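You operate a simulated robot arm through the tools that you are given. There is no shell and no other tool. Be economical: measure what you need, move in short steps, check, and stop when the job is done.

You run a simulated two-armed robot. Do the job below in one go: nothing can be reset, and whatever is moved stays where it is left.

TASK
Pick up the black bottle cap with one hand, pass it to the other hand and put it on the front beam of the raised deck. Set down upright: black bottle cap.

The check looks at the end state, three seconds after you hand in, the way a careful person would. Anything else that was tipped, shoved, dropped, spilled or broken makes it a failure. A push-on lid holds only when it is set on centred and level and pressed home; a screw cap is set on level and turned clockwise until tight.

THE ROBOT
Two 7-joint arms with two-finger parallel grippers on one trunk, on a base that drives. Base frame: it is fixed to the floor where the robot stands at the start and does not move with it; the origin is under the middle of the robot, x ahead of it, y to its left, z up. Units: m, degrees, N and s.
The left shoulder is at the start at [0.05, 0.165, 1.18], the right one opposite. With the tool pointing down near the work surface each hand reaches from about 0.22 to 0.7 m from the robot's upright axis, wherever it stands, measured 20 degrees to its own side. Places, roughly: black bottle cap (10x10x14 cm) [0.6, 0.1, 0.9]; front beam of the raised deck (156x22 cm) [-3.28, -2.48, 0.32]. Payload 3.91 kg a hand.
The tool frame of a hand sits at the grasp point between the pads (the TCP): z along the fingers, y along the line on which they close. The tips reach 0.03 m beyond it. The gripper opens to 0.11 m. The fingers are 0.02 m wide and 0.01 m thick; the gripper's body (0.048 by 0.112 m) begins 0.055 m behind the TCP.
Orientation is told as [roll, pitch, yaw] about the base's x, y, z axes, in that order, counted from this pose: with the fingers straight down and closing along the base's y, the tool's x points along the base's -x, its y along +y and its z along -z.

THE INTERFACE
- The arms move only by the tool play_rows. It takes "left_deltas", "right_deltas" or both (then of equal length, played together; a hand with none holds still); each is a list of rows, each a list of 3 entries, a list of its own where there are three numbers: the shift along the base's x, y, z in m, then the turn, a rotation vector about the base's x, y, z in degrees, then the closure in counts, from 0 (fully open) to 255 (shut). In form: [[[x, y, z], [rx, ry, rz], fingers], ...]. A call has 1 to 20 rows; each row is the pose to reach, as a shift and turn from the pose commanded when the call began. Each row takes 0.2 s and may step no farther than 0.05 m and 8.6 degrees from the row before; otherwise, or with a gripper value out of range, the whole call is refused. A pose out of reach is approached as far as the arm can. The call stops where the force on the tool passes 40 N (or 10 N more than at its start, if that is more) or the arm is blocked; 0.2 s more then pass. The fingers move at their own pace (about 0.045 m/s each) and stop on an object; they squeeze with about 41 N. The grip force told is the motor's: it shows also when the fingers shut on nothing. Time passes only in rows, and 0.2 s behind the last, so rows that repeat a pose let the fingers close. The reply holds the time, the measured pose of the TCP, the force on the tool along the base axes, the opening and the grip force, in the units named above and with some noise, with the torque about the TCP (base axes, N m) and any sound that the robot's microphone picked up.
- Cameras (640 x 400 px; columns grow to the right, rows downward): "scene" is now at [0.1177, 0.0099, 1.3521]; the picture's right is [0.09, -1.00, 0.00], its down [-0.55, -0.05, -0.83] and it looks along [0.83, 0.08, -0.55] (base axes); focal length 264 px, centre (320, 200). "left" rides on the left gripper at [0.072, -0.017, -0.103] in its tool frame; the picture's right is [0.23, 0.97, 0.00], its down [-0.76, 0.18, -0.62] and it looks along [-0.61, 0.14, 0.78] (tool axes); focal length 222 px, centre (320, 200). "right" rides on the right gripper at [0.072, 0.017, -0.103] in its tool frame; the picture's right is [-0.23, 0.97, 0.00], its down [-0.76, -0.18, -0.62] and it looks along [-0.61, -0.14, 0.78] (tool axes); focal length 222 px, centre (320, 200).
- get_image(camera): a new picture of that camera. No time passes.
- lift_body(by): slides the trunk up (or, below 0, down) by that many m; the arms and the scene camera ride with it, the base frame stays. It gives what a move gives, with no picture.
- steer(legs): drives the robot by 1 to 6 legs, each [ahead, left, turn to the left] in m, m and degrees, along the robot's own axes; the way and the turn of a leg run together, so that a leg with both is an arc; at most 1.5 m and 180 degrees a leg. The arms and the cameras ride along, it lands a little off, and it stops where it bumps. It gives what a move gives.
- pan_tilt(pan, tilt): turns the head with the scene camera to pan (to the left, within 80 degrees either way) and tilt (down, from -29 to 69), counted from straight ahead of the robot. It gives what a move gives.
- locate(camera, pixels): for up to 12 pixels [column, row] of the newest picture of that camera ("zoom" is the newest enlarged one), the place [x, y, z] in the base frame of the surface seen there, good to about 0.002 m. No time passes.
- inspect(camera, box): a new picture of the part [left, top, right, bottom] of that camera's present view, enlarged. No time passes.
- sign_off(): hands the job in; it is judged then, once.

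Work in short steps. Measure before you move; look again where a grasp or a placing could have gone wrong, and mend it. You have 80 turns and 70 pictures in all, those below and enlarged ones among them. Open the grippers and draw the arms clear of the work before you hand the job in, unless the task says otherwise; then end with one line.

The tools are called after ">>>" by a JSON object that holds its "api" and its "payload". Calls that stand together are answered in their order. play_rows: Moves the arms, as the interface text tells. Its arguments: {"type":"object","properties":{"left_deltas":{"type":"array"},"right_deltas":{"type":"array"}},"required":[]} The other tools are called the same way: lift_body (by) slides the trunk up or down; steer (legs) drives the base; pan_tilt (pan, tilt) turns the head that bears the scene camera; get_image (camera) takes a picture; locate (camera, pixels) gives the place of the surface under pixels of a picture; inspect (camera, box) takes an enlarged picture of a part of a camera's view; sign_off () hands the job in.

At the start:

```text
time: 0.0
left_eef_pos: [0.4036, 0.2829, 1.0963]
left_tcp_rot: [0.0, 0.1, 0.0]
left_force: [0.0, -0.1, -0.2]
left_torque: [0.02, 0.02, 0.05]
left_gripper_width: 0.11
left_gripper_force: 0.1
right_eef_pos: [0.3369, -0.1022, 1.1317]
right_tcp_rot: [0.1, 0.0, 0.1]
right_force: [0.2, 0.0, -0.2]
right_torque: [0.01, -0.02, 0.0]
right_gripper_width: 0.11
right_gripper_force: 0.0
trunk travel left (down, up): [-0.4, 0.103]
robot x, y, heading: [0.0004, 0.0041, 0.2]
head pan, tilt: [5.3, 33.6]
```

scene: 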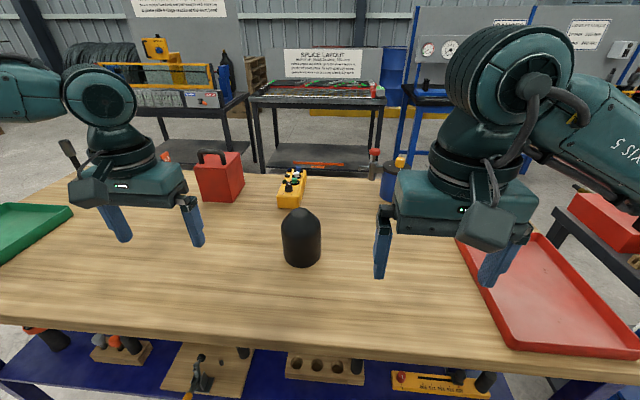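
right: 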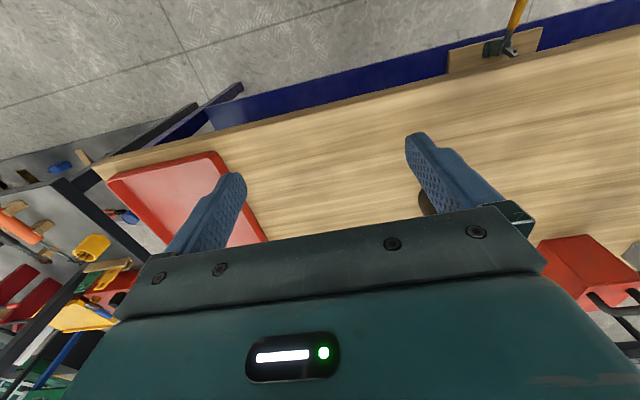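
left: 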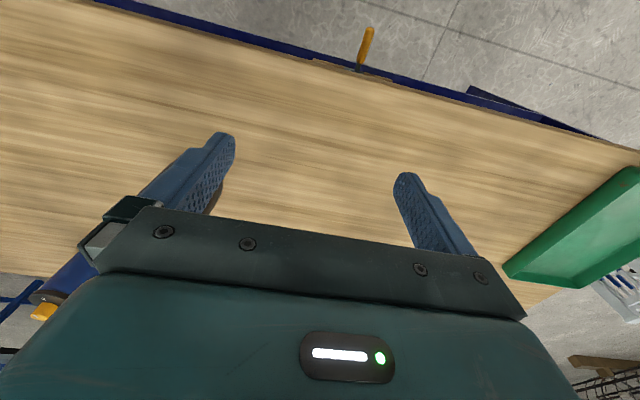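

The cap is the black dome at about (301,238) in the scene picture. I enlarge it and measure its surface.

>>> {"api": "inspect", "payload": {"camera": "scene", "box": [240, 160, 380, 290]}}

>>> {"api": "locate", "payload": {"camera": "scene", "pixels": [[301, 212], [301, 240], [284, 240], [318, 240], [301, 263], [301, 275], [240, 240], [290, 200], [215, 200], [300, 300]]}}

```text
3.08 times, centred on (310, 225) of scene
```

zoom: 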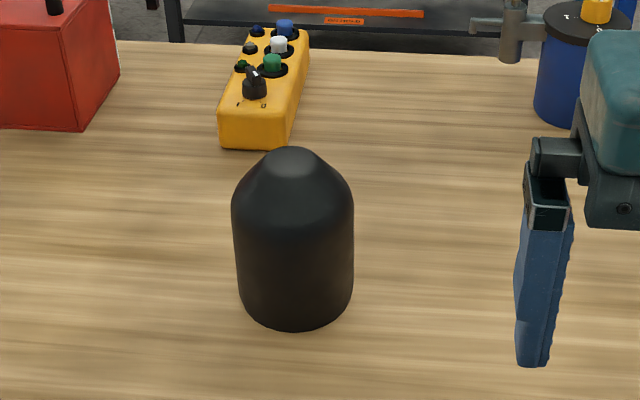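

```text
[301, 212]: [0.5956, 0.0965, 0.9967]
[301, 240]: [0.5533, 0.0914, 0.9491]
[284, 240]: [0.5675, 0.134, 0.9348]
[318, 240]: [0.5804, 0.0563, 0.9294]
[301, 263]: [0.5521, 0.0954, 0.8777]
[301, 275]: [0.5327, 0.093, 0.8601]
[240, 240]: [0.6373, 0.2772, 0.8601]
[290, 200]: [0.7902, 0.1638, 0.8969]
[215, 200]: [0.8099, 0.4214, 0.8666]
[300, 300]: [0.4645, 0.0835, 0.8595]
```

The cap stands dome-up, axis near (0.599, 0.095), about 0.095 m wide, from z 0.86 to 1.0, with the cylinder part running up to about 0.955. The left hand will take it low from the left side, tilted, and the right hand will take it high from above, so I first yaw both hands by +90 in free air.

>>> {"api": "play_rows", "payload": {"left_deltas": [[[0, 0.01, 0.005], [0, 0, 8.2], 0], [[0, 0.02, 0.01], [0, 0, 16.4], 0], [[0, 0.03, 0.015], [0, 0, 24.6], 0], [[0, 0.04, 0.02], [0, 0, 32.8], 0], [[0, 0.05, 0.025], [0, 0, 41], 0], [[0, 0.06, 0.03], [0, 0, 49.2], 0], [[0, 0.07, 0.03], [0, 0, 57.4], 0], [[0, 0.08, 0.03], [0, 0, 65.6], 0], [[0, 0.09, 0.03], [0, 0, 73.8], 0], [[0, 0.1, 0.03], [0, 0, 82], 0], [[0, 0.1, 0.03], [0, 0, 90], 0]], "right_deltas": [[[0, -0.01, 0], [0, 0, 8.2], 0], [[0, -0.02, 0], [0, 0, 16.4], 0], [[0, -0.03, 0], [0, 0, 24.6], 0], [[0, -0.04, 0], [0, 0, 32.8], 0], [[0, -0.05, 0], [0, 0, 41], 0], [[0, -0.06, 0], [0, 0, 49.2], 0], [[0, -0.07, 0], [0, 0, 57.4], 0], [[0, -0.08, 0], [0, 0, 65.6], 0], [[0, -0.09, 0], [0, 0, 73.8], 0], [[0, -0.1, 0], [0, 0, 82], 0], [[0, -0.1, 0], [0, 0, 90], 0]]}}

```text
time: 2.4
left_eef_pos: [0.404, 0.3834, 1.1263]
left_tcp_rot: [0.0, 0.0, 90.2]
left_force: [0.0, 0.4, 0.5]
left_torque: [-0.02, 0.0, -0.02]
left_gripper_width: 0.1102
left_gripper_force: 0.0
right_eef_pos: [0.2776, -0.1533, 1.1291]
right_tcp_rot: [0.0, 0.0, 90.0]
right_force: [0.3, 0.0, -0.1]
right_torque: [0.01, -0.01, 0.0]
right_gripper_width: 0.1099
right_gripper_force: 0.2
right hand out of reach, approached as far as the arm can: row 9, 10, 11
trunk travel left (down, up): [-0.4, 0.103]
robot x, y, heading: [0.0014, -0.0018, 0.1]
head pan, tilt: [5.3, 33.6]
```

Both hands yawed well. Now I tilt the left hand by 65 degrees about x so it points mostly toward -y, while moving forward and out.

>>> {"api": "play_rows", "payload": {"left_deltas": [[[0.02, 0.0, 0.0], [-8.2, 0, 0], 0], [[0.04, 0.0, 0], [-16.4, 0, 0], 0], [[0.06, 0.0, 0], [-24.6, 0, 0], 0], [[0.08, 0, 0], [-32.8, 0, 0], 0], [[0.1, 0, 0], [-41, 0, 0], 0], [[0.12, 0, 0], [-49.2, 0, 0], 0], [[0.14, 0, 0], [-57.4, 0, 0], 0], [[0.16, 0, 0], [-65, 0, 0], 0]]}}

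>>> {"api": "get_image", "payload": {"camera": "scene"}}

```text
time: 4.2
left_eef_pos: [0.4893, 0.363, 1.1594]
left_tcp_rot: [-0.4, 63.7, 90.1]
left_force: [0.5, 0.8, -0.4]
left_torque: [0.02, -0.01, 0.02]
left_gripper_width: 0.11
left_gripper_force: 0.0
left hand out of reach, approached as far as the arm can: row 7, 8
right_eef_pos: [0.2785, -0.1526, 1.13]
right_tcp_rot: [0.1, 0.1, 89.9]
right_force: [0.1, 0.0, -0.6]
right_torque: [0.0, 0.0, 0.0]
right_gripper_width: 0.1098
right_gripper_force: 0.1
trunk travel left (down, up): [-0.4, 0.103]
robot x, y, heading: [0.0019, -0.0015, 0.1]
head pan, tilt: [5.3, 33.6]
```

```text
65 pictures are left
```

scene: 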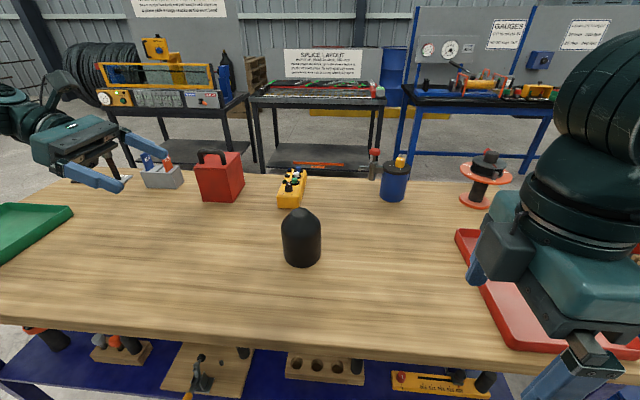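

The tilt is reached, near the edge of the arm's reach. I move toward a pre-grasp point left of the cap, still above the table, and check.

>>> {"api": "play_rows", "payload": {"left_deltas": [[[0.0, -0.03, -0.03], [0, 0, 0], 0], [[0.0, -0.05, -0.06], [0, 0, 0], 0], [[0.02, -0.07, -0.09], [0, 0, 0], 0], [[0.03, -0.08, -0.12], [0, 0, 0], 0]]}}

```text
time: 5.2
left_eef_pos: [0.4557, 0.2864, 1.0839]
left_tcp_rot: [-0.3, 64.0, 90.1]
left_force: [0.6, -0.1, 0.1]
left_torque: [0.0, 0.04, -0.05]
left_gripper_width: 0.11
left_gripper_force: 0.0
left hand out of reach, approached as far as the arm can: row 1, 2, 3, 4
right_eef_pos: [0.2791, -0.153, 1.1296]
right_tcp_rot: [0.0, 0.0, 89.9]
right_force: [-0.6, 0.1, 0.6]
right_torque: [0.01, 0.0, -0.01]
right_gripper_width: 0.1101
right_gripper_force: 0.1
trunk travel left (down, up): [-0.4, 0.103]
robot x, y, heading: [0.0015, 0.0021, -0.0]
head pan, tilt: [5.3, 33.6]
```

The side-on pose is limited by the wrist, so I turn the left hand about z so that it points forward-right, keeping the camera on top, to see whether that has more reach.

>>> {"api": "play_rows", "payload": {"left_deltas": [[[0.0, 0.0, 0], [0, 0, 8], 0], [[0.0, 0, 0], [0, 0, 16], 0], [[0.0, 0, 0], [0, 0, 24], 0], [[0, 0, 0], [0, 0, 32], 0], [[0, 0, 0], [0, 0, 40], 0], [[0, 0, 0], [0, 0, 45], 0]]}}

>>> {"api": "get_image", "payload": {"camera": "scene"}}

```text
time: 6.6
left_eef_pos: [0.4566, 0.2874, 1.0844]
left_tcp_rot: [0.0, 65.1, 135.1]
left_force: [0.0, -1.1, 0.4]
left_torque: [0.0, 0.0, 0.01]
left_gripper_width: 0.11
left_gripper_force: 0.0
right_eef_pos: [0.2783, -0.1511, 1.1297]
right_tcp_rot: [0.1, 0.0, 90.0]
right_force: [-0.2, -0.1, 0.2]
right_torque: [0.0, -0.01, -0.02]
right_gripper_width: 0.1098
right_gripper_force: 0.0
trunk travel left (down, up): [-0.4, 0.103]
robot x, y, heading: [-0.001, -0.0035, -0.1]
head pan, tilt: [5.3, 33.6]
```

```text
64 pictures are left
```

scene: 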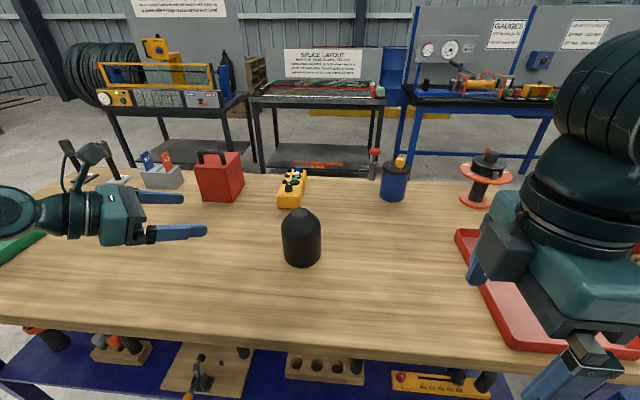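

That orientation (tilt 65, yaw 135) is fully reachable. I lower the left hand to a pre-grasp behind the cap along the direction (0.7, -0.7), and sample the cap's sides for a better axis.

>>> {"api": "play_rows", "payload": {"left_deltas": [[[0.004, -0.015, -0.04], [0, 0, 0], 0], [[0.009, -0.03, -0.08], [0, 0, 0], 0], [[0.014, -0.045, -0.115], [0, 0, 0], 0], [[0.018, -0.062, -0.15], [0, 0, 0], 0], [[0.018, -0.062, -0.165], [0, 0, 0], 0]]}}

>>> {"api": "inspect", "payload": {"camera": "scene", "box": [200, 170, 360, 270]}}

>>> {"api": "get_image", "payload": {"camera": "left"}}

```text
time: 7.8
left_eef_pos: [0.4816, 0.2417, 0.9263]
left_tcp_rot: [-5.8, 62.1, 134.8]
left_force: [-0.3, -1.8, 0.9]
left_torque: [0.1, 0.02, 0.06]
left_gripper_width: 0.1101
left_gripper_force: 0.0
left hand out of reach, approached as far as the arm can: row 3, 4, 5
right_eef_pos: [0.2798, -0.1534, 1.1287]
right_tcp_rot: [0.3, -0.1, 89.9]
right_force: [0.5, -0.6, 0.3]
right_torque: [0.0, 0.01, -0.02]
right_gripper_width: 0.11
right_gripper_force: 0.1
trunk travel left (down, up): [-0.4, 0.103]
robot x, y, heading: [0.0016, 0.0001, -0.2]
head pan, tilt: [5.3, 33.6]
```

```text
4.00 times, centred on (280, 220) of scene
```

zoom: 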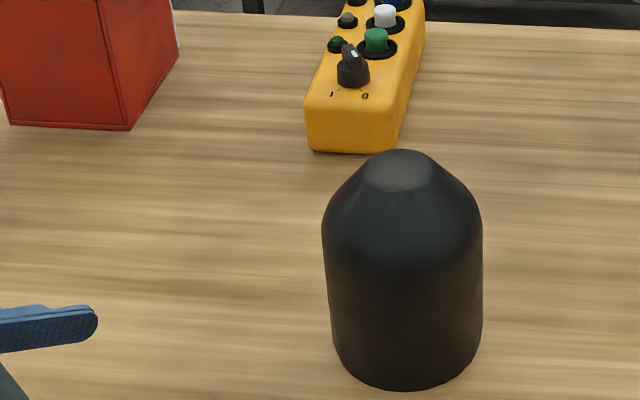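

```text
62 pictures are left
```

left: 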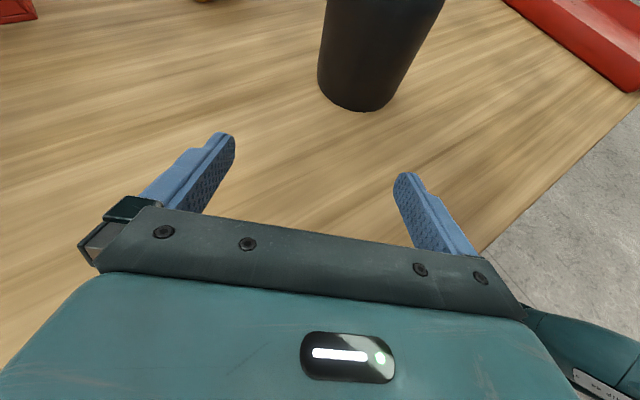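

Low down the hand runs out of reach and twists by 6 degrees, so the shoulder should come down instead. I go back up, undo the twist, and look left at the arm before lowering the trunk.

>>> {"api": "play_rows", "payload": {"left_deltas": [[[-0.006, 0.012, 0.04], [-1, 0, -1.3], 0], [[-0.012, 0.024, 0.08], [-2, 0, -2.5], 0], [[-0.018, 0.035, 0.12], [-3, 0, -3.8], 0], [[-0.025, 0.046, 0.158], [-4, -0.1, -5.1], 0]]}}

>>> {"api": "pan_tilt", "payload": {"pan": 50, "tilt": 40}}

>>> {"api": "get_image", "payload": {"camera": "scene"}}

```text
time: 8.8
left_eef_pos: [0.449, 0.2703, 1.0777]
left_tcp_rot: [7.4, 67.9, 136.5]
left_force: [0.5, 0.6, 0.4]
left_torque: [0.0, 0.0, 0.0]
left_gripper_width: 0.1101
left_gripper_force: 0.1
left hand out of reach, approached as far as the arm can: row 1, 2
right_eef_pos: [0.2783, -0.1513, 1.1288]
right_tcp_rot: [0.1, 0.0, 89.8]
right_force: [0.6, 0.1, 0.3]
right_torque: [-0.01, -0.03, 0.04]
right_gripper_width: 0.1097
right_gripper_force: 0.1
trunk travel left (down, up): [-0.4, 0.103]
robot x, y, heading: [0.0005, 0.0005, -0.2]
head pan, tilt: [5.3, 33.6]
```

```text
time: 9.9
left_eef_pos: [0.4485, 0.2703, 1.0784]
left_tcp_rot: [6.9, 67.8, 136.3]
left_force: [0.1, -0.3, 0.6]
left_torque: [0.02, 0.0, -0.03]
left_gripper_width: 0.1098
left_gripper_force: 0.1
right_eef_pos: [0.2778, -0.1525, 1.1294]
right_tcp_rot: [0.1, 0.0, 89.9]
right_force: [0.1, -0.3, -0.5]
right_torque: [-0.01, -0.01, 0.04]
right_gripper_width: 0.1099
right_gripper_force: 0.0
trunk travel left (down, up): [-0.4, 0.103]
robot x, y, heading: [-0.0005, -0.0005, 0.2]
head pan, tilt: [50.0, 40.0]
```

```text
61 pictures are left
```

scene: 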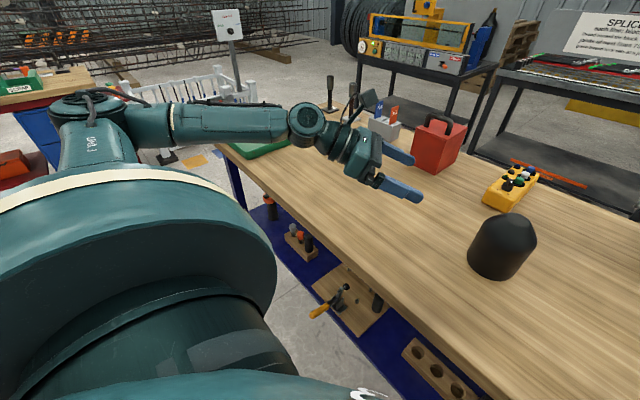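

The elbow is out to the left and the forearm runs level at about hand height, clear of the table. I undo the extra twist and lower the trunk by 0.13 m.

>>> {"api": "play_rows", "payload": {"left_deltas": [[[0, 0, 0.01], [4, 0.1, 5.1], 0]]}}

>>> {"api": "lift_body", "payload": {"by": -0.13}}

>>> {"api": "pan_tilt", "payload": {"pan": 25, "tilt": 34}}

>>> {"api": "get_image", "payload": {"camera": "scene"}}

```text
time: 10.3
left_eef_pos: [0.4474, 0.2703, 1.0886]
left_tcp_rot: [-0.1, 65.0, 135.0]
left_force: [0.9, 1.1, 0.1]
left_torque: [0.02, 0.02, -0.03]
left_gripper_width: 0.1101
left_gripper_force: 0.0
right_eef_pos: [0.2777, -0.1532, 1.1277]
right_tcp_rot: [0.1, 0.0, 90.0]
right_force: [0.4, -0.7, 0.3]
right_torque: [0.03, 0.02, 0.0]
right_gripper_width: 0.1098
right_gripper_force: 0.1
trunk travel left (down, up): [-0.4, 0.103]
robot x, y, heading: [0.0013, -0.0011, 0.1]
head pan, tilt: [50.0, 40.0]
```

```text
time: 11.9
left_eef_pos: [0.4496, 0.2706, 0.9574]
left_tcp_rot: [-0.1, 65.0, 135.0]
left_force: [0.3, 0.3, 0.3]
left_torque: [0.0, -0.01, -0.01]
left_gripper_width: 0.1101
left_gripper_force: 0.1
right_eef_pos: [0.2786, -0.1531, 0.9995]
right_tcp_rot: [0.2, 0.0, 89.9]
right_force: [0.3, 0.1, 1.3]
right_torque: [0.02, 0.01, 0.01]
right_gripper_width: 0.1101
right_gripper_force: 0.1
trunk travel left (down, up): [-0.27, 0.233]
robot x, y, heading: [-0.0008, 0.0014, -0.3]
head pan, tilt: [50.0, 40.0]
```

```text
time: 12.8
left_eef_pos: [0.4499, 0.2711, 0.9591]
left_tcp_rot: [0.1, 65.0, 135.1]
left_force: [-0.4, -0.9, -0.1]
left_torque: [-0.01, 0.0, 0.01]
left_gripper_width: 0.11
left_gripper_force: 0.0
right_eef_pos: [0.2776, -0.1527, 0.9992]
right_tcp_rot: [0.0, 0.0, 89.9]
right_force: [0.0, 0.1, -0.1]
right_torque: [-0.02, 0.01, 0.0]
right_gripper_width: 0.1102
right_gripper_force: 0.0
trunk travel left (down, up): [-0.27, 0.233]
robot x, y, heading: [-0.0005, 0.0046, -0.1]
head pan, tilt: [25.0, 34.0]
```

```text
60 pictures are left
```

scene: 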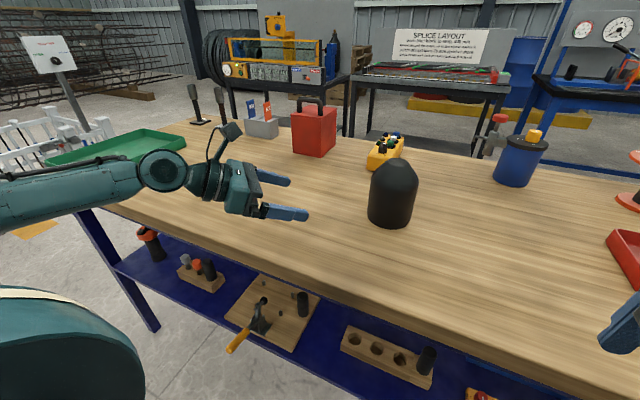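

Everything is clear. Next I sample the cap's surface at (373-411, 205) in this picture to fit its axis.

>>> {"api": "locate", "payload": {"camera": "scene", "pixels": [[374, 200], [382, 200], [392, 200], [402, 200], [410, 200], [380, 217], [392, 220], [402, 217], [374, 186], [392, 186], [410, 186], [392, 163]]}}

>>> {"api": "inspect", "payload": {"camera": "scene", "box": [220, 140, 440, 240]}}

```text
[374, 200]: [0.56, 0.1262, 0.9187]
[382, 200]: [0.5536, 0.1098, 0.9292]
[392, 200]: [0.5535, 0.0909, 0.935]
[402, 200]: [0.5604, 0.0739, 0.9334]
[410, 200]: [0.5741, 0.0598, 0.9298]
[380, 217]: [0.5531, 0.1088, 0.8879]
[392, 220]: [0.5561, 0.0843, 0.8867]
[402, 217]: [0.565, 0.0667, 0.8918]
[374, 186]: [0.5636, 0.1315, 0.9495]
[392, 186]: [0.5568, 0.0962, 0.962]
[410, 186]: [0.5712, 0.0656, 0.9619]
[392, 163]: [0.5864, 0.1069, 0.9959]
```

```text
2.91 times, centred on (330, 190) of scene
```

zoom: 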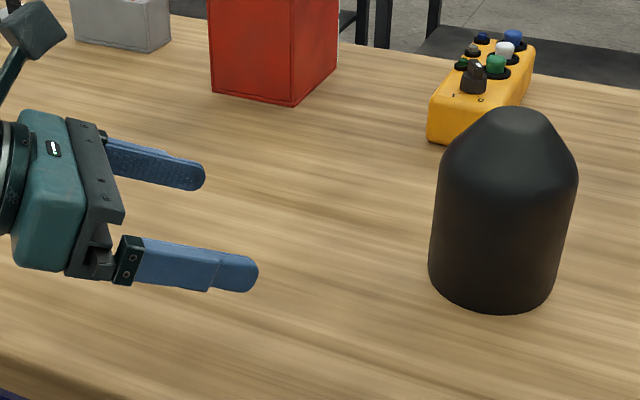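

The fit gives axis (0.602, 0.100) and radius 0.050, so each finger has about 5 mm clearance. I move the left hand to 0.10 m short of the axis, centred, at z 0.905, and check alignment.

>>> {"api": "play_rows", "payload": {"left_deltas": [[[0.01, -0.025, -0.025], [0, 0, 0], 0], [[0.03, -0.05, -0.045], [0, 0, 0], 0], [[0.055, -0.075, -0.0524], [0, 0, 0], 0], [[0.0817, -0.1007, -0.0524], [0, 0, 0], 0], [[0.0817, -0.1007, -0.0524], [0, 0, 0], 0]]}}

>>> {"api": "get_image", "payload": {"camera": "left"}}

>>> {"api": "inspect", "payload": {"camera": "scene", "box": [220, 120, 460, 270]}}

```text
time: 14.0
left_eef_pos: [0.533, 0.1698, 0.9044]
left_tcp_rot: [0.1, 65.2, 135.1]
left_force: [0.2, -0.4, -0.7]
left_torque: [0.02, -0.03, 0.0]
left_gripper_width: 0.11
left_gripper_force: 0.0
right_eef_pos: [0.278, -0.1524, 0.9994]
right_tcp_rot: [0.1, 0.1, 89.9]
right_force: [0.3, -0.1, -0.8]
right_torque: [0.0, 0.04, 0.03]
right_gripper_width: 0.1099
right_gripper_force: 0.0
trunk travel left (down, up): [-0.27, 0.233]
robot x, y, heading: [-0.0001, 0.003, -0.1]
head pan, tilt: [25.0, 34.0]
```

```text
58 pictures are left
```

left: 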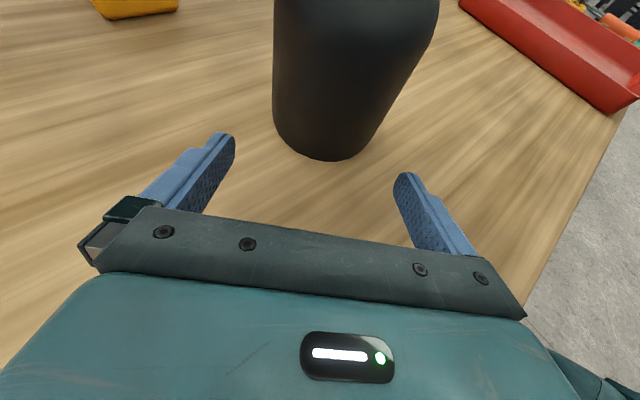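

```text
2.67 times, centred on (340, 195) of scene
```

zoom: 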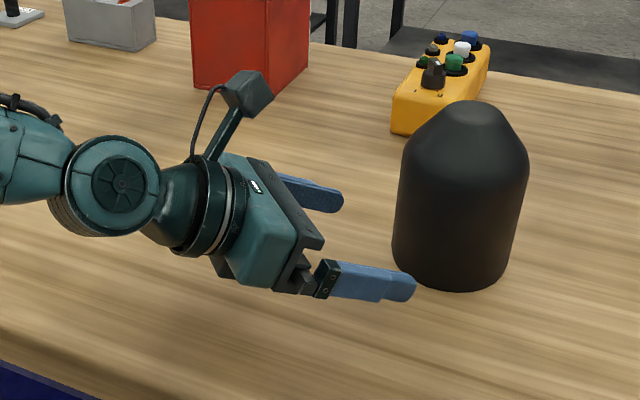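

The hand reached the pre-grasp. I cross-check the cap's axis with the left camera, using points along rows 100-150 of its front surface and the two finger tips.

>>> {"api": "locate", "payload": {"camera": "left", "pixels": [[278, 100], [300, 110], [320, 115], [345, 115], [370, 110], [385, 105], [300, 70], [340, 70], [380, 70], [228, 140], [402, 178]]}}

```text
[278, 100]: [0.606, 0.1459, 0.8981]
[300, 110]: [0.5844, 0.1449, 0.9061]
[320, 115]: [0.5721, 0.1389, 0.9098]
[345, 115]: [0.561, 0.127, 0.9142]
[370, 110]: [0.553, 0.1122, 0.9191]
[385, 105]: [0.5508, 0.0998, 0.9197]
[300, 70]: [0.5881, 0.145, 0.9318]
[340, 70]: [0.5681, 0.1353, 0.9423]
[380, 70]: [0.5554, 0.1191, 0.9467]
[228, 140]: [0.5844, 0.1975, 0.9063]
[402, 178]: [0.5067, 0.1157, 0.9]
```

The left camera gives an axis about 3 mm lower along the closing line than the scene fit, so I split the difference. I advance 0.085 m in small rows with the fingers open.

>>> {"api": "play_rows", "payload": {"left_deltas": [[[-0.0014, -0.0014, 0], [0, 0, 0], 0], [[0.0086, -0.0114, 0], [0, 0, 0], 0], [[0.0186, -0.0214, 0], [0, 0, 0], 0], [[0.0286, -0.0314, 0], [0, 0, 0], 0], [[0.0386, -0.0414, 0], [0, 0, 0], 0], [[0.0486, -0.0514, 0], [0, 0, 0], 0], [[0.0587, -0.0615, 0], [0, 0, 0], 0], [[0.0587, -0.0615, 0], [0, 0, 0], 0]]}}

>>> {"api": "get_image", "payload": {"camera": "left"}}

>>> {"api": "inspect", "payload": {"camera": "scene", "box": [260, 120, 460, 245]}}

```text
time: 15.8
left_eef_pos: [0.5894, 0.1078, 0.9046]
left_tcp_rot: [0.1, 65.0, 135.0]
left_force: [-0.1, -0.2, -0.5]
left_torque: [0.01, -0.02, -0.02]
left_gripper_width: 0.1098
left_gripper_force: 0.0
right_eef_pos: [0.2779, -0.1533, 1.0004]
right_tcp_rot: [0.2, 0.0, 89.9]
right_force: [0.4, 0.8, 0.6]
right_torque: [0.0, 0.01, 0.0]
right_gripper_width: 0.1099
right_gripper_force: 0.0
trunk travel left (down, up): [-0.27, 0.233]
robot x, y, heading: [-0.001, -0.0032, -0.0]
head pan, tilt: [25.0, 34.0]
```

```text
56 pictures are left
```

left: 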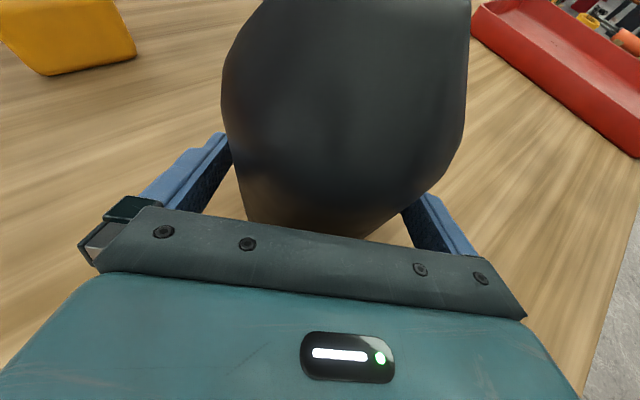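

```text
3.20 times, centred on (360, 182) of scene
```

zoom: 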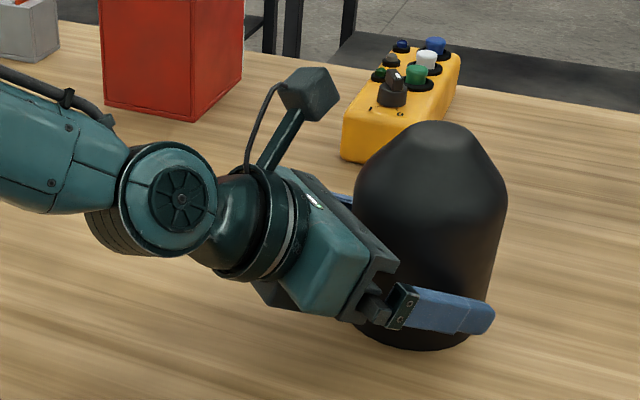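

The fingers straddle the cap low down with no contact force. I close the left hand.

>>> {"api": "play_rows", "payload": {"left_deltas": [[[0, 0, 0], [0, 0, 0], 60], [[0, 0, 0], [0, 0, 0], 120], [[0, 0, 0], [0, 0, 0], 255], [[0, 0, 0], [0, 0, 0], 255], [[0, 0, 0], [0, 0, 0], 255]]}}

```text
time: 17.0
left_eef_pos: [0.5902, 0.1075, 0.9041]
left_tcp_rot: [0.0, 65.0, 135.0]
left_force: [2.6, 0.6, -1.0]
left_torque: [0.17, -0.33, 0.07]
left_gripper_width: 0.0922
left_gripper_force: 40.8
right_eef_pos: [0.2776, -0.1522, 0.9984]
right_tcp_rot: [0.1, 0.1, 89.9]
right_force: [0.8, 0.4, -0.5]
right_torque: [0.03, -0.01, 0.04]
right_gripper_width: 0.1099
right_gripper_force: 0.1
trunk travel left (down, up): [-0.27, 0.233]
robot x, y, heading: [0.0007, 0.0002, 0.0]
head pan, tilt: [25.0, 34.0]
```

It is gripped at 0.092 m width. I lift it 0.10 m and look.

>>> {"api": "play_rows", "payload": {"left_deltas": [[[0, 0, 0.01], [0, 0, 0], 255], [[0, 0, 0.03], [0, 0, 0], 255], [[0, 0, 0.05], [0, 0, 0], 255], [[0, 0, 0.07], [0, 0, 0], 255], [[0, 0, 0.09], [0, 0, 0], 255], [[0, 0, 0.1], [0, 0, 0], 255]]}}

>>> {"api": "get_image", "payload": {"camera": "scene"}}

```text
time: 18.4
left_eef_pos: [0.5898, 0.1099, 1.0054]
left_tcp_rot: [0.3, 64.9, 135.3]
left_force: [0.3, -0.5, -6.3]
left_torque: [0.07, 0.08, 0.0]
left_gripper_width: 0.0921
left_gripper_force: 41.0
right_eef_pos: [0.2788, -0.1537, 0.9987]
right_tcp_rot: [0.0, 0.1, 89.8]
right_force: [-0.7, -0.7, 0.3]
right_torque: [0.01, 0.0, -0.01]
right_gripper_width: 0.1098
right_gripper_force: 0.1
trunk travel left (down, up): [-0.27, 0.233]
robot x, y, heading: [0.0035, 0.0001, -0.1]
head pan, tilt: [25.0, 34.0]
```

```text
54 pictures are left
```

scene: 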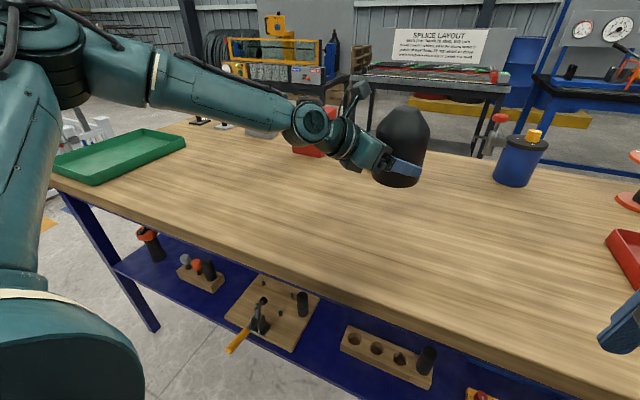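

The cap is held level (load about 6 N). I test whether the right hand can yaw to 135, so its closing line matches the left's and its camera faces away, while moving it to free space at the right.

>>> {"api": "play_rows", "payload": {"right_deltas": [[[0.02, 0, 0.02], [0, 0, 7.5], 0], [[0.04, 0, 0.04], [0, 0, 15], 0], [[0.06, 0, 0.06], [0, 0, 22.5], 0], [[0.08, 0, 0.08], [0, 0, 30], 0], [[0.1, 0, 0.1], [0, 0, 37.5], 0], [[0.12, 0, 0.12], [0, 0, 45], 0], [[0.12, 0, 0.12], [0, 0, 45], 0]]}}

```text
time: 19.5
left_eef_pos: [0.59, 0.1106, 1.0037]
left_tcp_rot: [0.5, 64.5, 135.5]
left_force: [0.1, 0.7, -7.5]
left_torque: [0.06, 0.08, 0.0]
left_gripper_width: 0.0923
left_gripper_force: 41.4
right_eef_pos: [0.1965, -0.0852, 1.0553]
right_tcp_rot: [-0.8, 0.8, 121.4]
right_force: [27.8, 9.8, 2.3]
right_torque: [-0.08, 0.26, 0.08]
right_gripper_width: 0.0954
right_gripper_force: 0.0
right hand out of reach, approached as far as the arm can: row 1, 2, 3, 4, 5
trunk travel left (down, up): [-0.27, 0.233]
robot x, y, heading: [0.0011, -0.0007, 0.1]
head pan, tilt: [25.0, 34.0]
stopped in row 5 (right hand): the force on the tool passed its limit at 57 N (the readings are from after the stop); the commanded pose is now the measured one
```

The right hand's yaw cannot go that way: it backed into the robot's own body and stopped. I draw it out forward-right and turn it back toward yaw 90, then look.

>>> {"api": "play_rows", "payload": {"right_deltas": [[[0.02, -0.017, -0.01], [0, 0, -6], 0], [[0.04, -0.035, -0.025], [0, 0, -13], 0], [[0.06, -0.052, -0.04], [0, 0, -20], 0], [[0.08, -0.068, -0.055], [0, 0, -27], 0], [[0.1, -0.1, -0.055], [0, 0, -35], 0], [[0.12, -0.13, -0.04], [0, 0, -43], 0], [[0.14, -0.15, -0.02], [0, 0, -51], 0]]}}

>>> {"api": "pan_tilt", "payload": {"pan": 0, "tilt": 45}}

>>> {"api": "get_image", "payload": {"camera": "scene"}}

```text
time: 21.1
left_eef_pos: [0.5901, 0.1108, 1.0072]
left_tcp_rot: [0.2, 64.9, 135.2]
left_force: [-0.2, -0.1, -6.6]
left_torque: [0.09, 0.07, -0.01]
left_gripper_width: 0.092
left_gripper_force: 40.9
right_eef_pos: [0.3152, -0.2123, 1.0319]
right_tcp_rot: [-0.5, 0.7, 70.7]
right_force: [0.4, -0.2, 0.3]
right_torque: [0.01, 0.03, 0.01]
right_gripper_width: 0.1097
right_gripper_force: 0.0
right hand out of reach, approached as far as the arm can: row 1, 2, 3, 4, 5, 6, 7
trunk travel left (down, up): [-0.27, 0.233]
robot x, y, heading: [0.0013, 0.0011, -0.1]
head pan, tilt: [25.0, 34.0]
```

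```text
time: 22.0
left_eef_pos: [0.5896, 0.1092, 1.0059]
left_tcp_rot: [0.2, 64.9, 135.3]
left_force: [-0.1, 0.3, -5.5]
left_torque: [0.09, 0.03, 0.01]
left_gripper_width: 0.0923
left_gripper_force: 40.8
right_eef_pos: [0.3147, -0.2121, 1.0316]
right_tcp_rot: [-0.5, 0.7, 70.7]
right_force: [0.2, -0.2, -0.1]
right_torque: [-0.01, -0.01, 0.0]
right_gripper_width: 0.1099
right_gripper_force: 0.0
trunk travel left (down, up): [-0.27, 0.233]
robot x, y, heading: [0.0009, 0.0014, -0.0]
head pan, tilt: [0.0, 45.0]
```

```text
53 pictures are left
```

scene: 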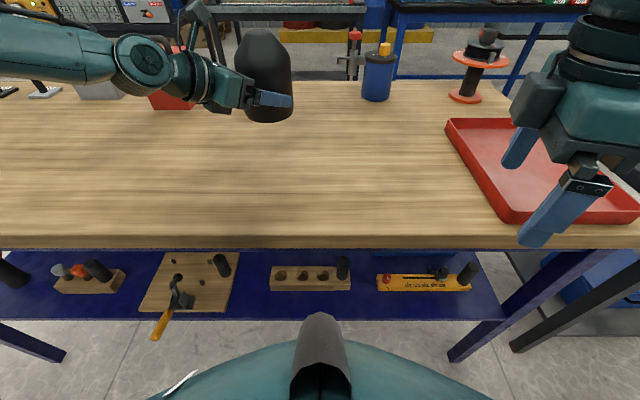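

The right hand is clear. I turn it the other way to yaw -45 while raising it to about (0.40, -0.28, 1.15).

>>> {"api": "play_rows", "payload": {"right_deltas": [[[0.005, -0.005, 0.015], [0, 0, -8.2], 0], [[0.01, -0.01, 0.03], [0, 0, -16.4], 0], [[0.015, -0.015, 0.045], [0, 0, -24.6], 0], [[0.02, -0.02, 0.06], [0, 0, -32.8], 0], [[0.025, -0.025, 0.075], [0, 0, -41], 0], [[0.03, -0.03, 0.09], [0, 0, -49.2], 0], [[0.035, -0.035, 0.105], [0, 0, -57.4], 0], [[0.04, -0.04, 0.115], [0, 0, -65.6], 0], [[0.045, -0.045, 0.115], [0, 0, -73.8], 0], [[0.05, -0.045, 0.115], [0, 0, -82], 0], [[0.06, -0.045, 0.115], [0, 0, -90.2], 0], [[0.06, -0.045, 0.115], [0, 0, -98.4], 0], [[0.06, -0.045, 0.115], [0, 0, -106.6], 0], [[0.06, -0.045, 0.115], [0, 0, -114.8], 0], [[0.06, -0.045, 0.115], [0, 0, -115.4], 0]]}}

```text
time: 25.2
left_eef_pos: [0.5891, 0.1096, 1.0061]
left_tcp_rot: [0.1, 64.8, 135.3]
left_force: [0.5, -0.4, -6.3]
left_torque: [0.09, 0.06, 0.01]
left_gripper_width: 0.0924
left_gripper_force: 40.7
right_eef_pos: [0.3763, -0.2573, 1.1458]
right_tcp_rot: [-0.7, 0.9, -44.6]
right_force: [0.3, 1.3, 1.3]
right_torque: [0.0, 0.02, -0.04]
right_gripper_width: 0.1102
right_gripper_force: 0.2
trunk travel left (down, up): [-0.27, 0.233]
robot x, y, heading: [-0.0002, 0.0004, 0.2]
head pan, tilt: [0.0, 45.0]
```

Right hand is at yaw -45. I bring the cap in with the left hand to about (0.54, 0.02) and, at the same time, tilt the right hand by 20 degrees about (1,1,0), so that its body leans away from the left camera.

>>> {"api": "play_rows", "payload": {"left_deltas": [[[-0.015, -0.02, -0.015], [0, 0, 0], 255], [[-0.03, -0.04, -0.03], [0, 0, 0], 255], [[-0.045, -0.06, -0.045], [0, 0, 0], 255], [[-0.06, -0.08, -0.06], [0, 0, 0], 255], [[-0.06, -0.08, -0.06], [0, 0, 0], 255]], "right_deltas": [[[0.01, 0, 0], [4, 4, 0], 0], [[0.03, 0, 0], [8, 8, 0], 0], [[0.05, 0.0, 0], [12, 12, 0], 0], [[0.07, 0, 0], [14.1, 14.1, 0], 0], [[0.09, 0, 0], [14.1, 14.1, 0], 0]]}}

>>> {"api": "get_image", "payload": {"camera": "scene"}}

```text
time: 26.4
left_eef_pos: [0.5276, 0.0603, 0.9409]
left_tcp_rot: [0.4, 65.1, 135.2]
left_force: [0.1, 0.3, -7.1]
left_torque: [0.08, 0.07, 0.02]
left_gripper_width: 0.0923
left_gripper_force: 41.8
left hand out of reach, approached as far as the arm can: row 3, 4, 5
right_eef_pos: [0.4656, -0.2565, 1.1454]
right_tcp_rot: [-0.3, 20.8, -44.4]
right_force: [-0.9, 0.0, -0.3]
right_torque: [0.0, 0.0, -0.01]
right_gripper_width: 0.1098
right_gripper_force: 0.1
trunk travel left (down, up): [-0.27, 0.233]
robot x, y, heading: [-0.0009, -0.0004, -0.1]
head pan, tilt: [0.0, 45.0]
```

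```text
52 pictures are left
```

scene: 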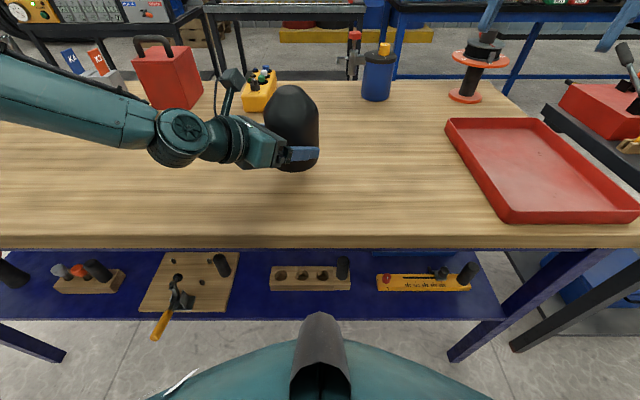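

The left hand reached (0.528, 0.060). I set its command to that reachable point, slightly higher, and measure the cap's surface in the scene view.

>>> {"api": "play_rows", "payload": {"left_deltas": [[[0, 0.035, 0.01], [0, 0, 0], 255], [[0, 0.035, 0.01], [0, 0, 0], 255], [[0, 0.035, 0.01], [0, 0, 0], 255]]}}

>>> {"api": "inspect", "payload": {"camera": "scene", "box": [190, 60, 350, 180]}}

>>> {"api": "get_image", "payload": {"camera": "scene"}}

>>> {"api": "locate", "payload": {"camera": "scene", "pixels": [[270, 125], [280, 125], [290, 125], [300, 125], [310, 125], [315, 125], [290, 89], [300, 140], [312, 140], [290, 105], [295, 110], [280, 115]]}}

```text
time: 27.2
left_eef_pos: [0.5266, 0.0957, 0.949]
left_tcp_rot: [0.1, 64.9, 135.2]
left_force: [-0.2, -0.2, -6.9]
left_torque: [0.05, 0.08, 0.01]
left_gripper_width: 0.0924
left_gripper_force: 41.6
right_eef_pos: [0.4671, -0.256, 1.146]
right_tcp_rot: [-0.4, 20.8, -44.5]
right_force: [0.6, 0.2, -0.4]
right_torque: [-0.06, 0.0, 0.0]
right_gripper_width: 0.1099
right_gripper_force: 0.1
trunk travel left (down, up): [-0.27, 0.233]
robot x, y, heading: [-0.0037, 0.0004, 0.1]
head pan, tilt: [0.0, 45.0]
```

```text
3.33 times, centred on (270, 120) of scene
```

zoom: 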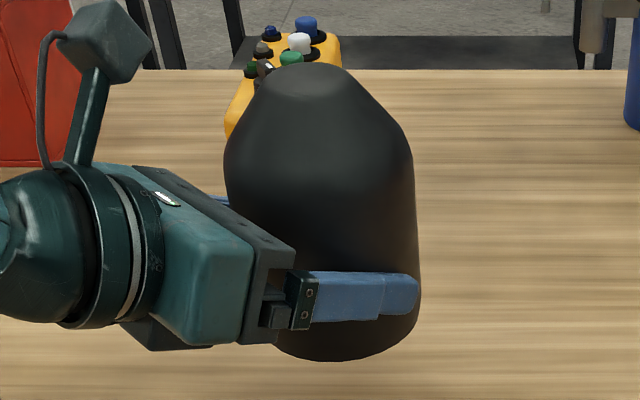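

```text
50 pictures are left
```

scene: 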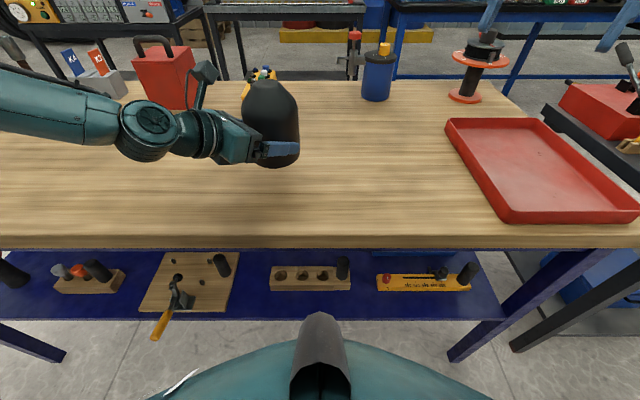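

```text
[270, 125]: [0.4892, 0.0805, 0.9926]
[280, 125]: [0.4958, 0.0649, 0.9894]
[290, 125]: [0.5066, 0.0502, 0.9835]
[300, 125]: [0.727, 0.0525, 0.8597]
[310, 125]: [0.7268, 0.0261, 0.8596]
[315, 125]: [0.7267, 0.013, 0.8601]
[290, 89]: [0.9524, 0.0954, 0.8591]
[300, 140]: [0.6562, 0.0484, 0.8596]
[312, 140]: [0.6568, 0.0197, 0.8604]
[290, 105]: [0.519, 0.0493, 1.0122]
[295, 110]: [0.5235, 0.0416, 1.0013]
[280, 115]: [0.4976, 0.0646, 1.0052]
```

The cap axis is now near (0.539, 0.087), with its bottom at about 0.905 and top at 1.045. I measure where the left camera housing sits in the zoom, to keep the right hand clear of it.

>>> {"api": "locate", "payload": {"camera": "zoom", "pixels": [[65, 42], [148, 45], [112, 5], [118, 70], [100, 40], [318, 68], [318, 75], [318, 110], [300, 180], [260, 240], [380, 240], [270, 275]]}}

```text
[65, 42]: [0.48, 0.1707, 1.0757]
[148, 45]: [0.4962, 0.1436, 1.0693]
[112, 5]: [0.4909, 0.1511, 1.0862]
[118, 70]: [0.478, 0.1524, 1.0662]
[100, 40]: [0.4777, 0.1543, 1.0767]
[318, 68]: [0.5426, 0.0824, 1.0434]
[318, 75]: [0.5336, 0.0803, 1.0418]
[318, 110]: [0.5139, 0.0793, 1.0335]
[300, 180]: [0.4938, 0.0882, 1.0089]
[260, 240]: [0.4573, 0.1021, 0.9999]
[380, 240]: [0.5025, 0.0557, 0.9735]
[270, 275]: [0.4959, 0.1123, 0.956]
```

The left camera housing stays at least 0.07 m behind the cap axis and below z 1.09, so the tilted right hand should clear it. I bring the right hand to a pre-grasp 0.15 m up along its tool axis.

>>> {"api": "play_rows", "payload": {"right_deltas": [[[0.02, 0.04, 0.01], [0, 0, 0], 0], [[0.035, 0.08, 0.01], [0, 0, 0], 0], [[0.05, 0.12, 0.01], [0, 0, 0], 0], [[0.065, 0.16, 0.01], [0, 0, 0], 0], [[0.08, 0.2, 0.01], [0, 0, 0], 0], [[0.09, 0.24, 0.0], [0, 0, 0], 0], [[0.1, 0.28, 0.0], [0, 0, 0], 0], [[0.108, 0.307, -0.005], [0, 0, 0], 0], [[0.108, 0.307, -0.005], [0, 0, 0], 0]]}}

>>> {"api": "get_image", "payload": {"camera": "scene"}}

>>> {"api": "get_image", "payload": {"camera": "right"}}

```text
time: 29.2
left_eef_pos: [0.5262, 0.0948, 0.9498]
left_tcp_rot: [0.2, 65.0, 135.1]
left_force: [-0.4, -0.1, -6.5]
left_torque: [0.06, 0.06, -0.01]
left_gripper_width: 0.0919
left_gripper_force: 41.0
right_eef_pos: [0.5189, 0.0148, 1.1287]
right_tcp_rot: [-0.4, 20.8, -44.5]
right_force: [0.2, 0.0, 0.5]
right_torque: [-0.01, -0.01, -0.02]
right_gripper_width: 0.1099
right_gripper_force: 0.0
right hand out of reach, approached as far as the arm can: row 4, 5, 6, 7, 8, 9
trunk travel left (down, up): [-0.27, 0.233]
robot x, y, heading: [-0.0012, -0.0011, 0.0]
head pan, tilt: [0.0, 45.0]
```

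```text
49 pictures are left
```

scene: 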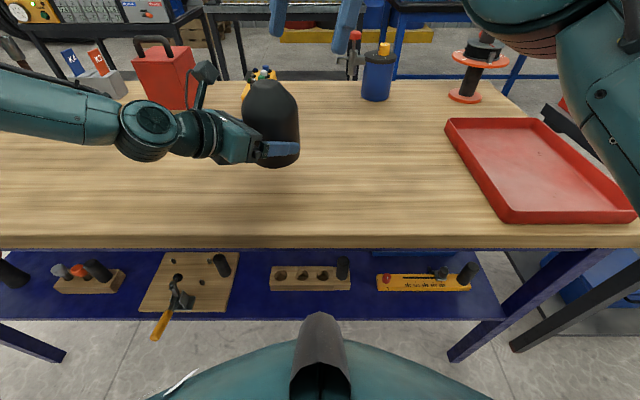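

```text
48 pictures are left
```

right: 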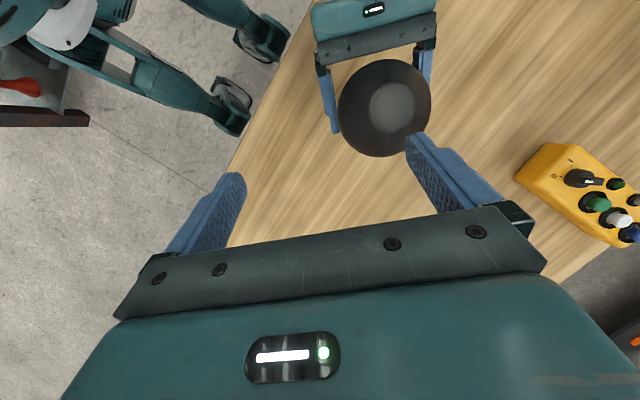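

The right hand falls about 6 cm short and the left camera's cap is too far left. I back the right hand off, turn both hands 25 degrees about z (left yaw 160, right yaw -20) and bring the cap closer and more central.

>>> {"api": "play_rows", "payload": {"left_deltas": [[[0, 0, 0], [0, 0, 0], 255], [[0, 0, 0], [0, 0, 0], 255], [[0, 0, 0], [0, 0, 0], 255], [[-0.008, -0.013, 0], [0, 0, 6], 255], [[-0.015, -0.025, 0], [0, 0, 12], 255], [[-0.023, -0.038, 0], [0, 0, 18], 255], [[-0.03, -0.05, 0], [0, 0, 25], 255], [[-0.03, -0.05, 0], [0, 0, 25], 255]], "right_deltas": [[[-0.01, -0.04, 0.0], [0, 0, 4], 0], [[-0.02, -0.08, 0.0], [0, 0, 8], 0], [[-0.03, -0.12, 0], [0, 0, 12], 0], [[-0.04, -0.16, 0], [0, 0, 16], 0], [[-0.05, -0.18, 0], [0, 0, 20], 0], [[-0.05, -0.18, 0], [0, 0, 25], 0], [[-0.05, -0.18, 0], [0, 0, 25], 0], [[-0.05, -0.18, 0], [0, 0, 25], 0]]}}

>>> {"api": "get_image", "payload": {"camera": "scene"}}

```text
time: 31.0
left_eef_pos: [0.5013, 0.1651, 0.9026]
left_tcp_rot: [2.0, 67.6, 159.3]
left_force: [0.8, -3.7, 18.7]
left_torque: [0.79, -0.49, 0.02]
left_gripper_width: 0.0917
left_gripper_force: 41.0
left hand out of reach, approached as far as the arm can: row 4, 5, 6, 7, 8
right_eef_pos: [0.4631, -0.1652, 1.1291]
right_tcp_rot: [-0.4, 20.7, -19.5]
right_force: [-0.6, 0.7, -0.5]
right_torque: [0.01, 0.03, -0.03]
right_gripper_width: 0.1099
right_gripper_force: 0.0
trunk travel left (down, up): [-0.27, 0.233]
robot x, y, heading: [-0.0004, -0.0011, 0.1]
head pan, tilt: [0.0, 45.0]
```

```text
47 pictures are left
```

scene: 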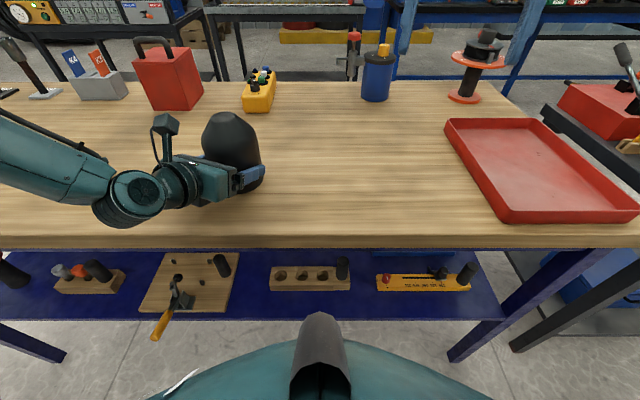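

The left hand was pushed to an odd pose and the cap's underside touches the table (18.7 N up), so larger yaw is worse. I lift it straight up and reverse that turn.

>>> {"api": "play_rows", "payload": {"left_deltas": [[[0, 0, 0.03], [0, 0, 0], 255], [[0.01, 0.0, 0.06], [0, 0, -6], 255], [[0.02, 0, 0.06], [0, 0, -12], 255], [[0.03, 0, 0.06], [0, 0, -18], 255], [[0.05, 0, 0.06], [0, 0, -25], 255], [[0.06, 0, 0.06], [0, 0, -25], 255]]}}

>>> {"api": "get_image", "payload": {"camera": "scene"}}

```text
time: 32.4
left_eef_pos: [0.5598, 0.1692, 0.9566]
left_tcp_rot: [3.0, 66.5, 135.2]
left_force: [0.1, -0.3, -6.9]
left_torque: [0.08, 0.07, 0.02]
left_gripper_width: 0.0908
left_gripper_force: 40.3
left hand out of reach, approached as far as the arm can: row 1
right_eef_pos: [0.4647, -0.1642, 1.1276]
right_tcp_rot: [-0.4, 20.8, -19.6]
right_force: [0.0, -0.2, 0.5]
right_torque: [0.0, -0.01, 0.0]
right_gripper_width: 0.1101
right_gripper_force: 0.0
trunk travel left (down, up): [-0.27, 0.233]
robot x, y, heading: [-0.0055, 0.0022, 0.3]
head pan, tilt: [0.0, 45.0]
```

```text
46 pictures are left
```

scene: 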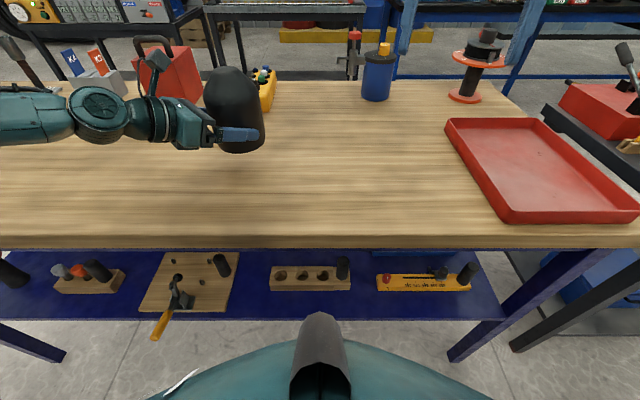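

The cap is lifted free again. I check whether it slipped or tilted in the grip when it touched the table.

>>> {"api": "inspect", "payload": {"camera": "scene", "box": [130, 40, 290, 165]}}

>>> {"api": "get_image", "payload": {"camera": "left"}}

```text
3.20 times, centred on (210, 102) of scene
```

zoom: 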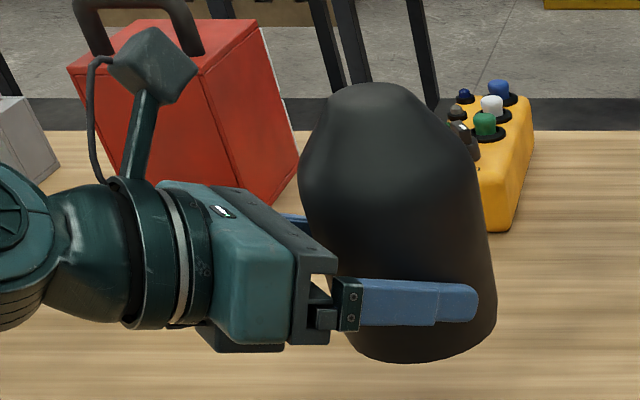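

```text
44 pictures are left
```

left: 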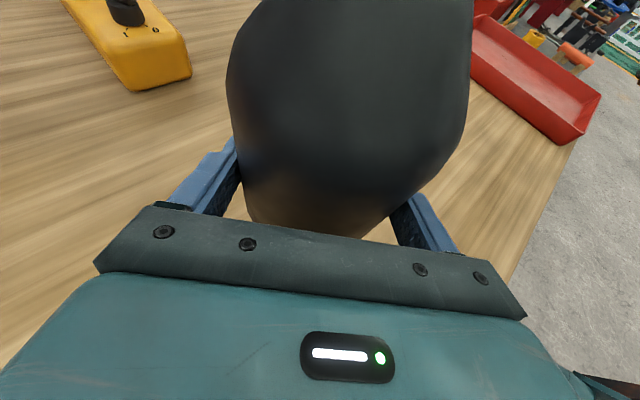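

The lean in this view may be only perspective. I measure the cap's front surface at several heights to tell.

>>> {"api": "locate", "payload": {"camera": "zoom", "pixels": [[320, 180], [350, 180], [390, 180], [430, 180], [465, 180], [480, 220], [400, 250], [360, 250], [440, 250], [475, 250], [370, 345], [440, 345]]}}

```text
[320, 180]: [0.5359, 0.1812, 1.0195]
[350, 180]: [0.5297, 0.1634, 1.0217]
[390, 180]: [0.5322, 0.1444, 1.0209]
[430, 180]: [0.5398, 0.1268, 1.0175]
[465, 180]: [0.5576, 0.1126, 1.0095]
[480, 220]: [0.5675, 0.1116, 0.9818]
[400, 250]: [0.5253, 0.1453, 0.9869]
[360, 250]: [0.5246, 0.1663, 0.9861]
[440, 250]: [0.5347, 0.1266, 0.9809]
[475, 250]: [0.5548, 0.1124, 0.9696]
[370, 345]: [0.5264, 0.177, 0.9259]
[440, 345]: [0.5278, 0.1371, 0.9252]
```

The cap is upright within a few degrees. I move it to about (0.566, 0.058), return the right hand to yaw -45 with a smaller tilt of 15, and raise the trunk by 0.06 m so the hands can work lower relative to the shoulders.

>>> {"api": "play_rows", "payload": {"left_deltas": [[[0, -0.02, 0], [0, 0, 0], 255], [[0, -0.04, 0], [0, 0, 0], 255], [[-0.002, -0.06, 0], [0, 0, 0], 255], [[-0.005, -0.08, 0], [0, 0, 0], 255], [[-0.005, -0.099, 0], [0, 0, 0], 255]], "right_deltas": [[[0, -0.01, 0], [-0.5, -0.8, -5], 0], [[0, -0.02, 0], [-1.1, -1.7, -10], 0], [[0, -0.03, 0], [-1.6, -2.6, -15], 0], [[0, -0.04, 0], [-2.2, -3.5, -20], 0], [[0, -0.04, 0], [-2.7, -4.3, -25], 0]]}}

>>> {"api": "lift_body", "payload": {"by": 0.06}}

```text
time: 33.6
left_eef_pos: [0.5552, 0.0683, 0.9567]
left_tcp_rot: [3.1, 66.6, 135.4]
left_force: [-0.2, 1.0, -6.8]
left_torque: [0.1, 0.09, -0.04]
left_gripper_width: 0.0908
left_gripper_force: 40.8
right_eef_pos: [0.464, -0.2054, 1.1293]
right_tcp_rot: [-0.5, 15.8, -44.7]
right_force: [0.2, 0.2, 0.1]
right_torque: [-0.03, 0.0, 0.03]
right_gripper_width: 0.1098
right_gripper_force: 0.0
trunk travel left (down, up): [-0.27, 0.233]
robot x, y, heading: [-0.0041, 0.0003, -0.1]
head pan, tilt: [0.0, 45.0]
```

```text
time: 34.6
left_eef_pos: [0.5551, 0.0699, 1.0154]
left_tcp_rot: [3.0, 66.6, 135.3]
left_force: [0.0, 0.4, -7.1]
left_torque: [0.11, 0.1, 0.02]
left_gripper_width: 0.0909
left_gripper_force: 41.0
right_eef_pos: [0.4647, -0.206, 1.1886]
right_tcp_rot: [-0.4, 15.7, -44.6]
right_force: [0.9, 0.5, 0.0]
right_torque: [0.0, 0.0, -0.02]
right_gripper_width: 0.1101
right_gripper_force: 0.0
trunk travel left (down, up): [-0.33, 0.173]
robot x, y, heading: [0.0012, 0.0033, 0.2]
head pan, tilt: [0.0, 45.0]
```

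Both hands are where I want them. I lower the left hand by 0.055 m, checking that it still reaches.

>>> {"api": "play_rows", "payload": {"left_deltas": [[[0, 0, -0.02], [0, 0, 0], 255], [[0, 0, -0.04], [0, 0, 0], 255], [[0, 0, -0.055], [0, 0, 0], 255], [[0, 0, -0.055], [0, 0, 0], 255]]}}

>>> {"api": "get_image", "payload": {"camera": "scene"}}

```text
time: 35.6
left_eef_pos: [0.5549, 0.0706, 0.9614]
left_tcp_rot: [2.9, 66.7, 135.2]
left_force: [0.3, -0.5, -7.2]
left_torque: [0.11, 0.07, -0.02]
left_gripper_width: 0.0909
left_gripper_force: 41.1
right_eef_pos: [0.464, -0.2052, 1.1883]
right_tcp_rot: [-0.3, 15.7, -44.6]
right_force: [-0.7, -0.6, 0.6]
right_torque: [0.03, 0.03, 0.03]
right_gripper_width: 0.11
right_gripper_force: 0.0
trunk travel left (down, up): [-0.33, 0.173]
robot x, y, heading: [0.0027, -0.0014, 0.1]
head pan, tilt: [0.0, 45.0]
```

```text
43 pictures are left
```

scene: 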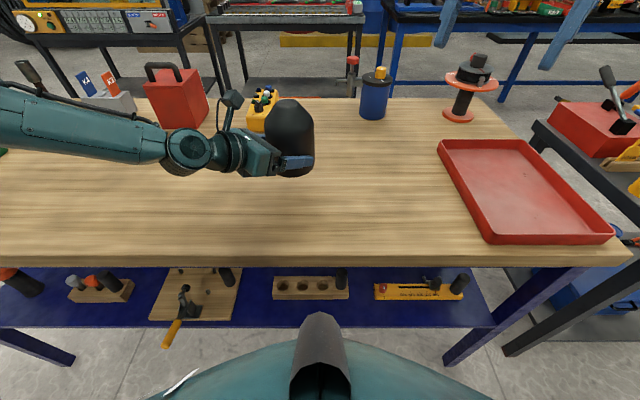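

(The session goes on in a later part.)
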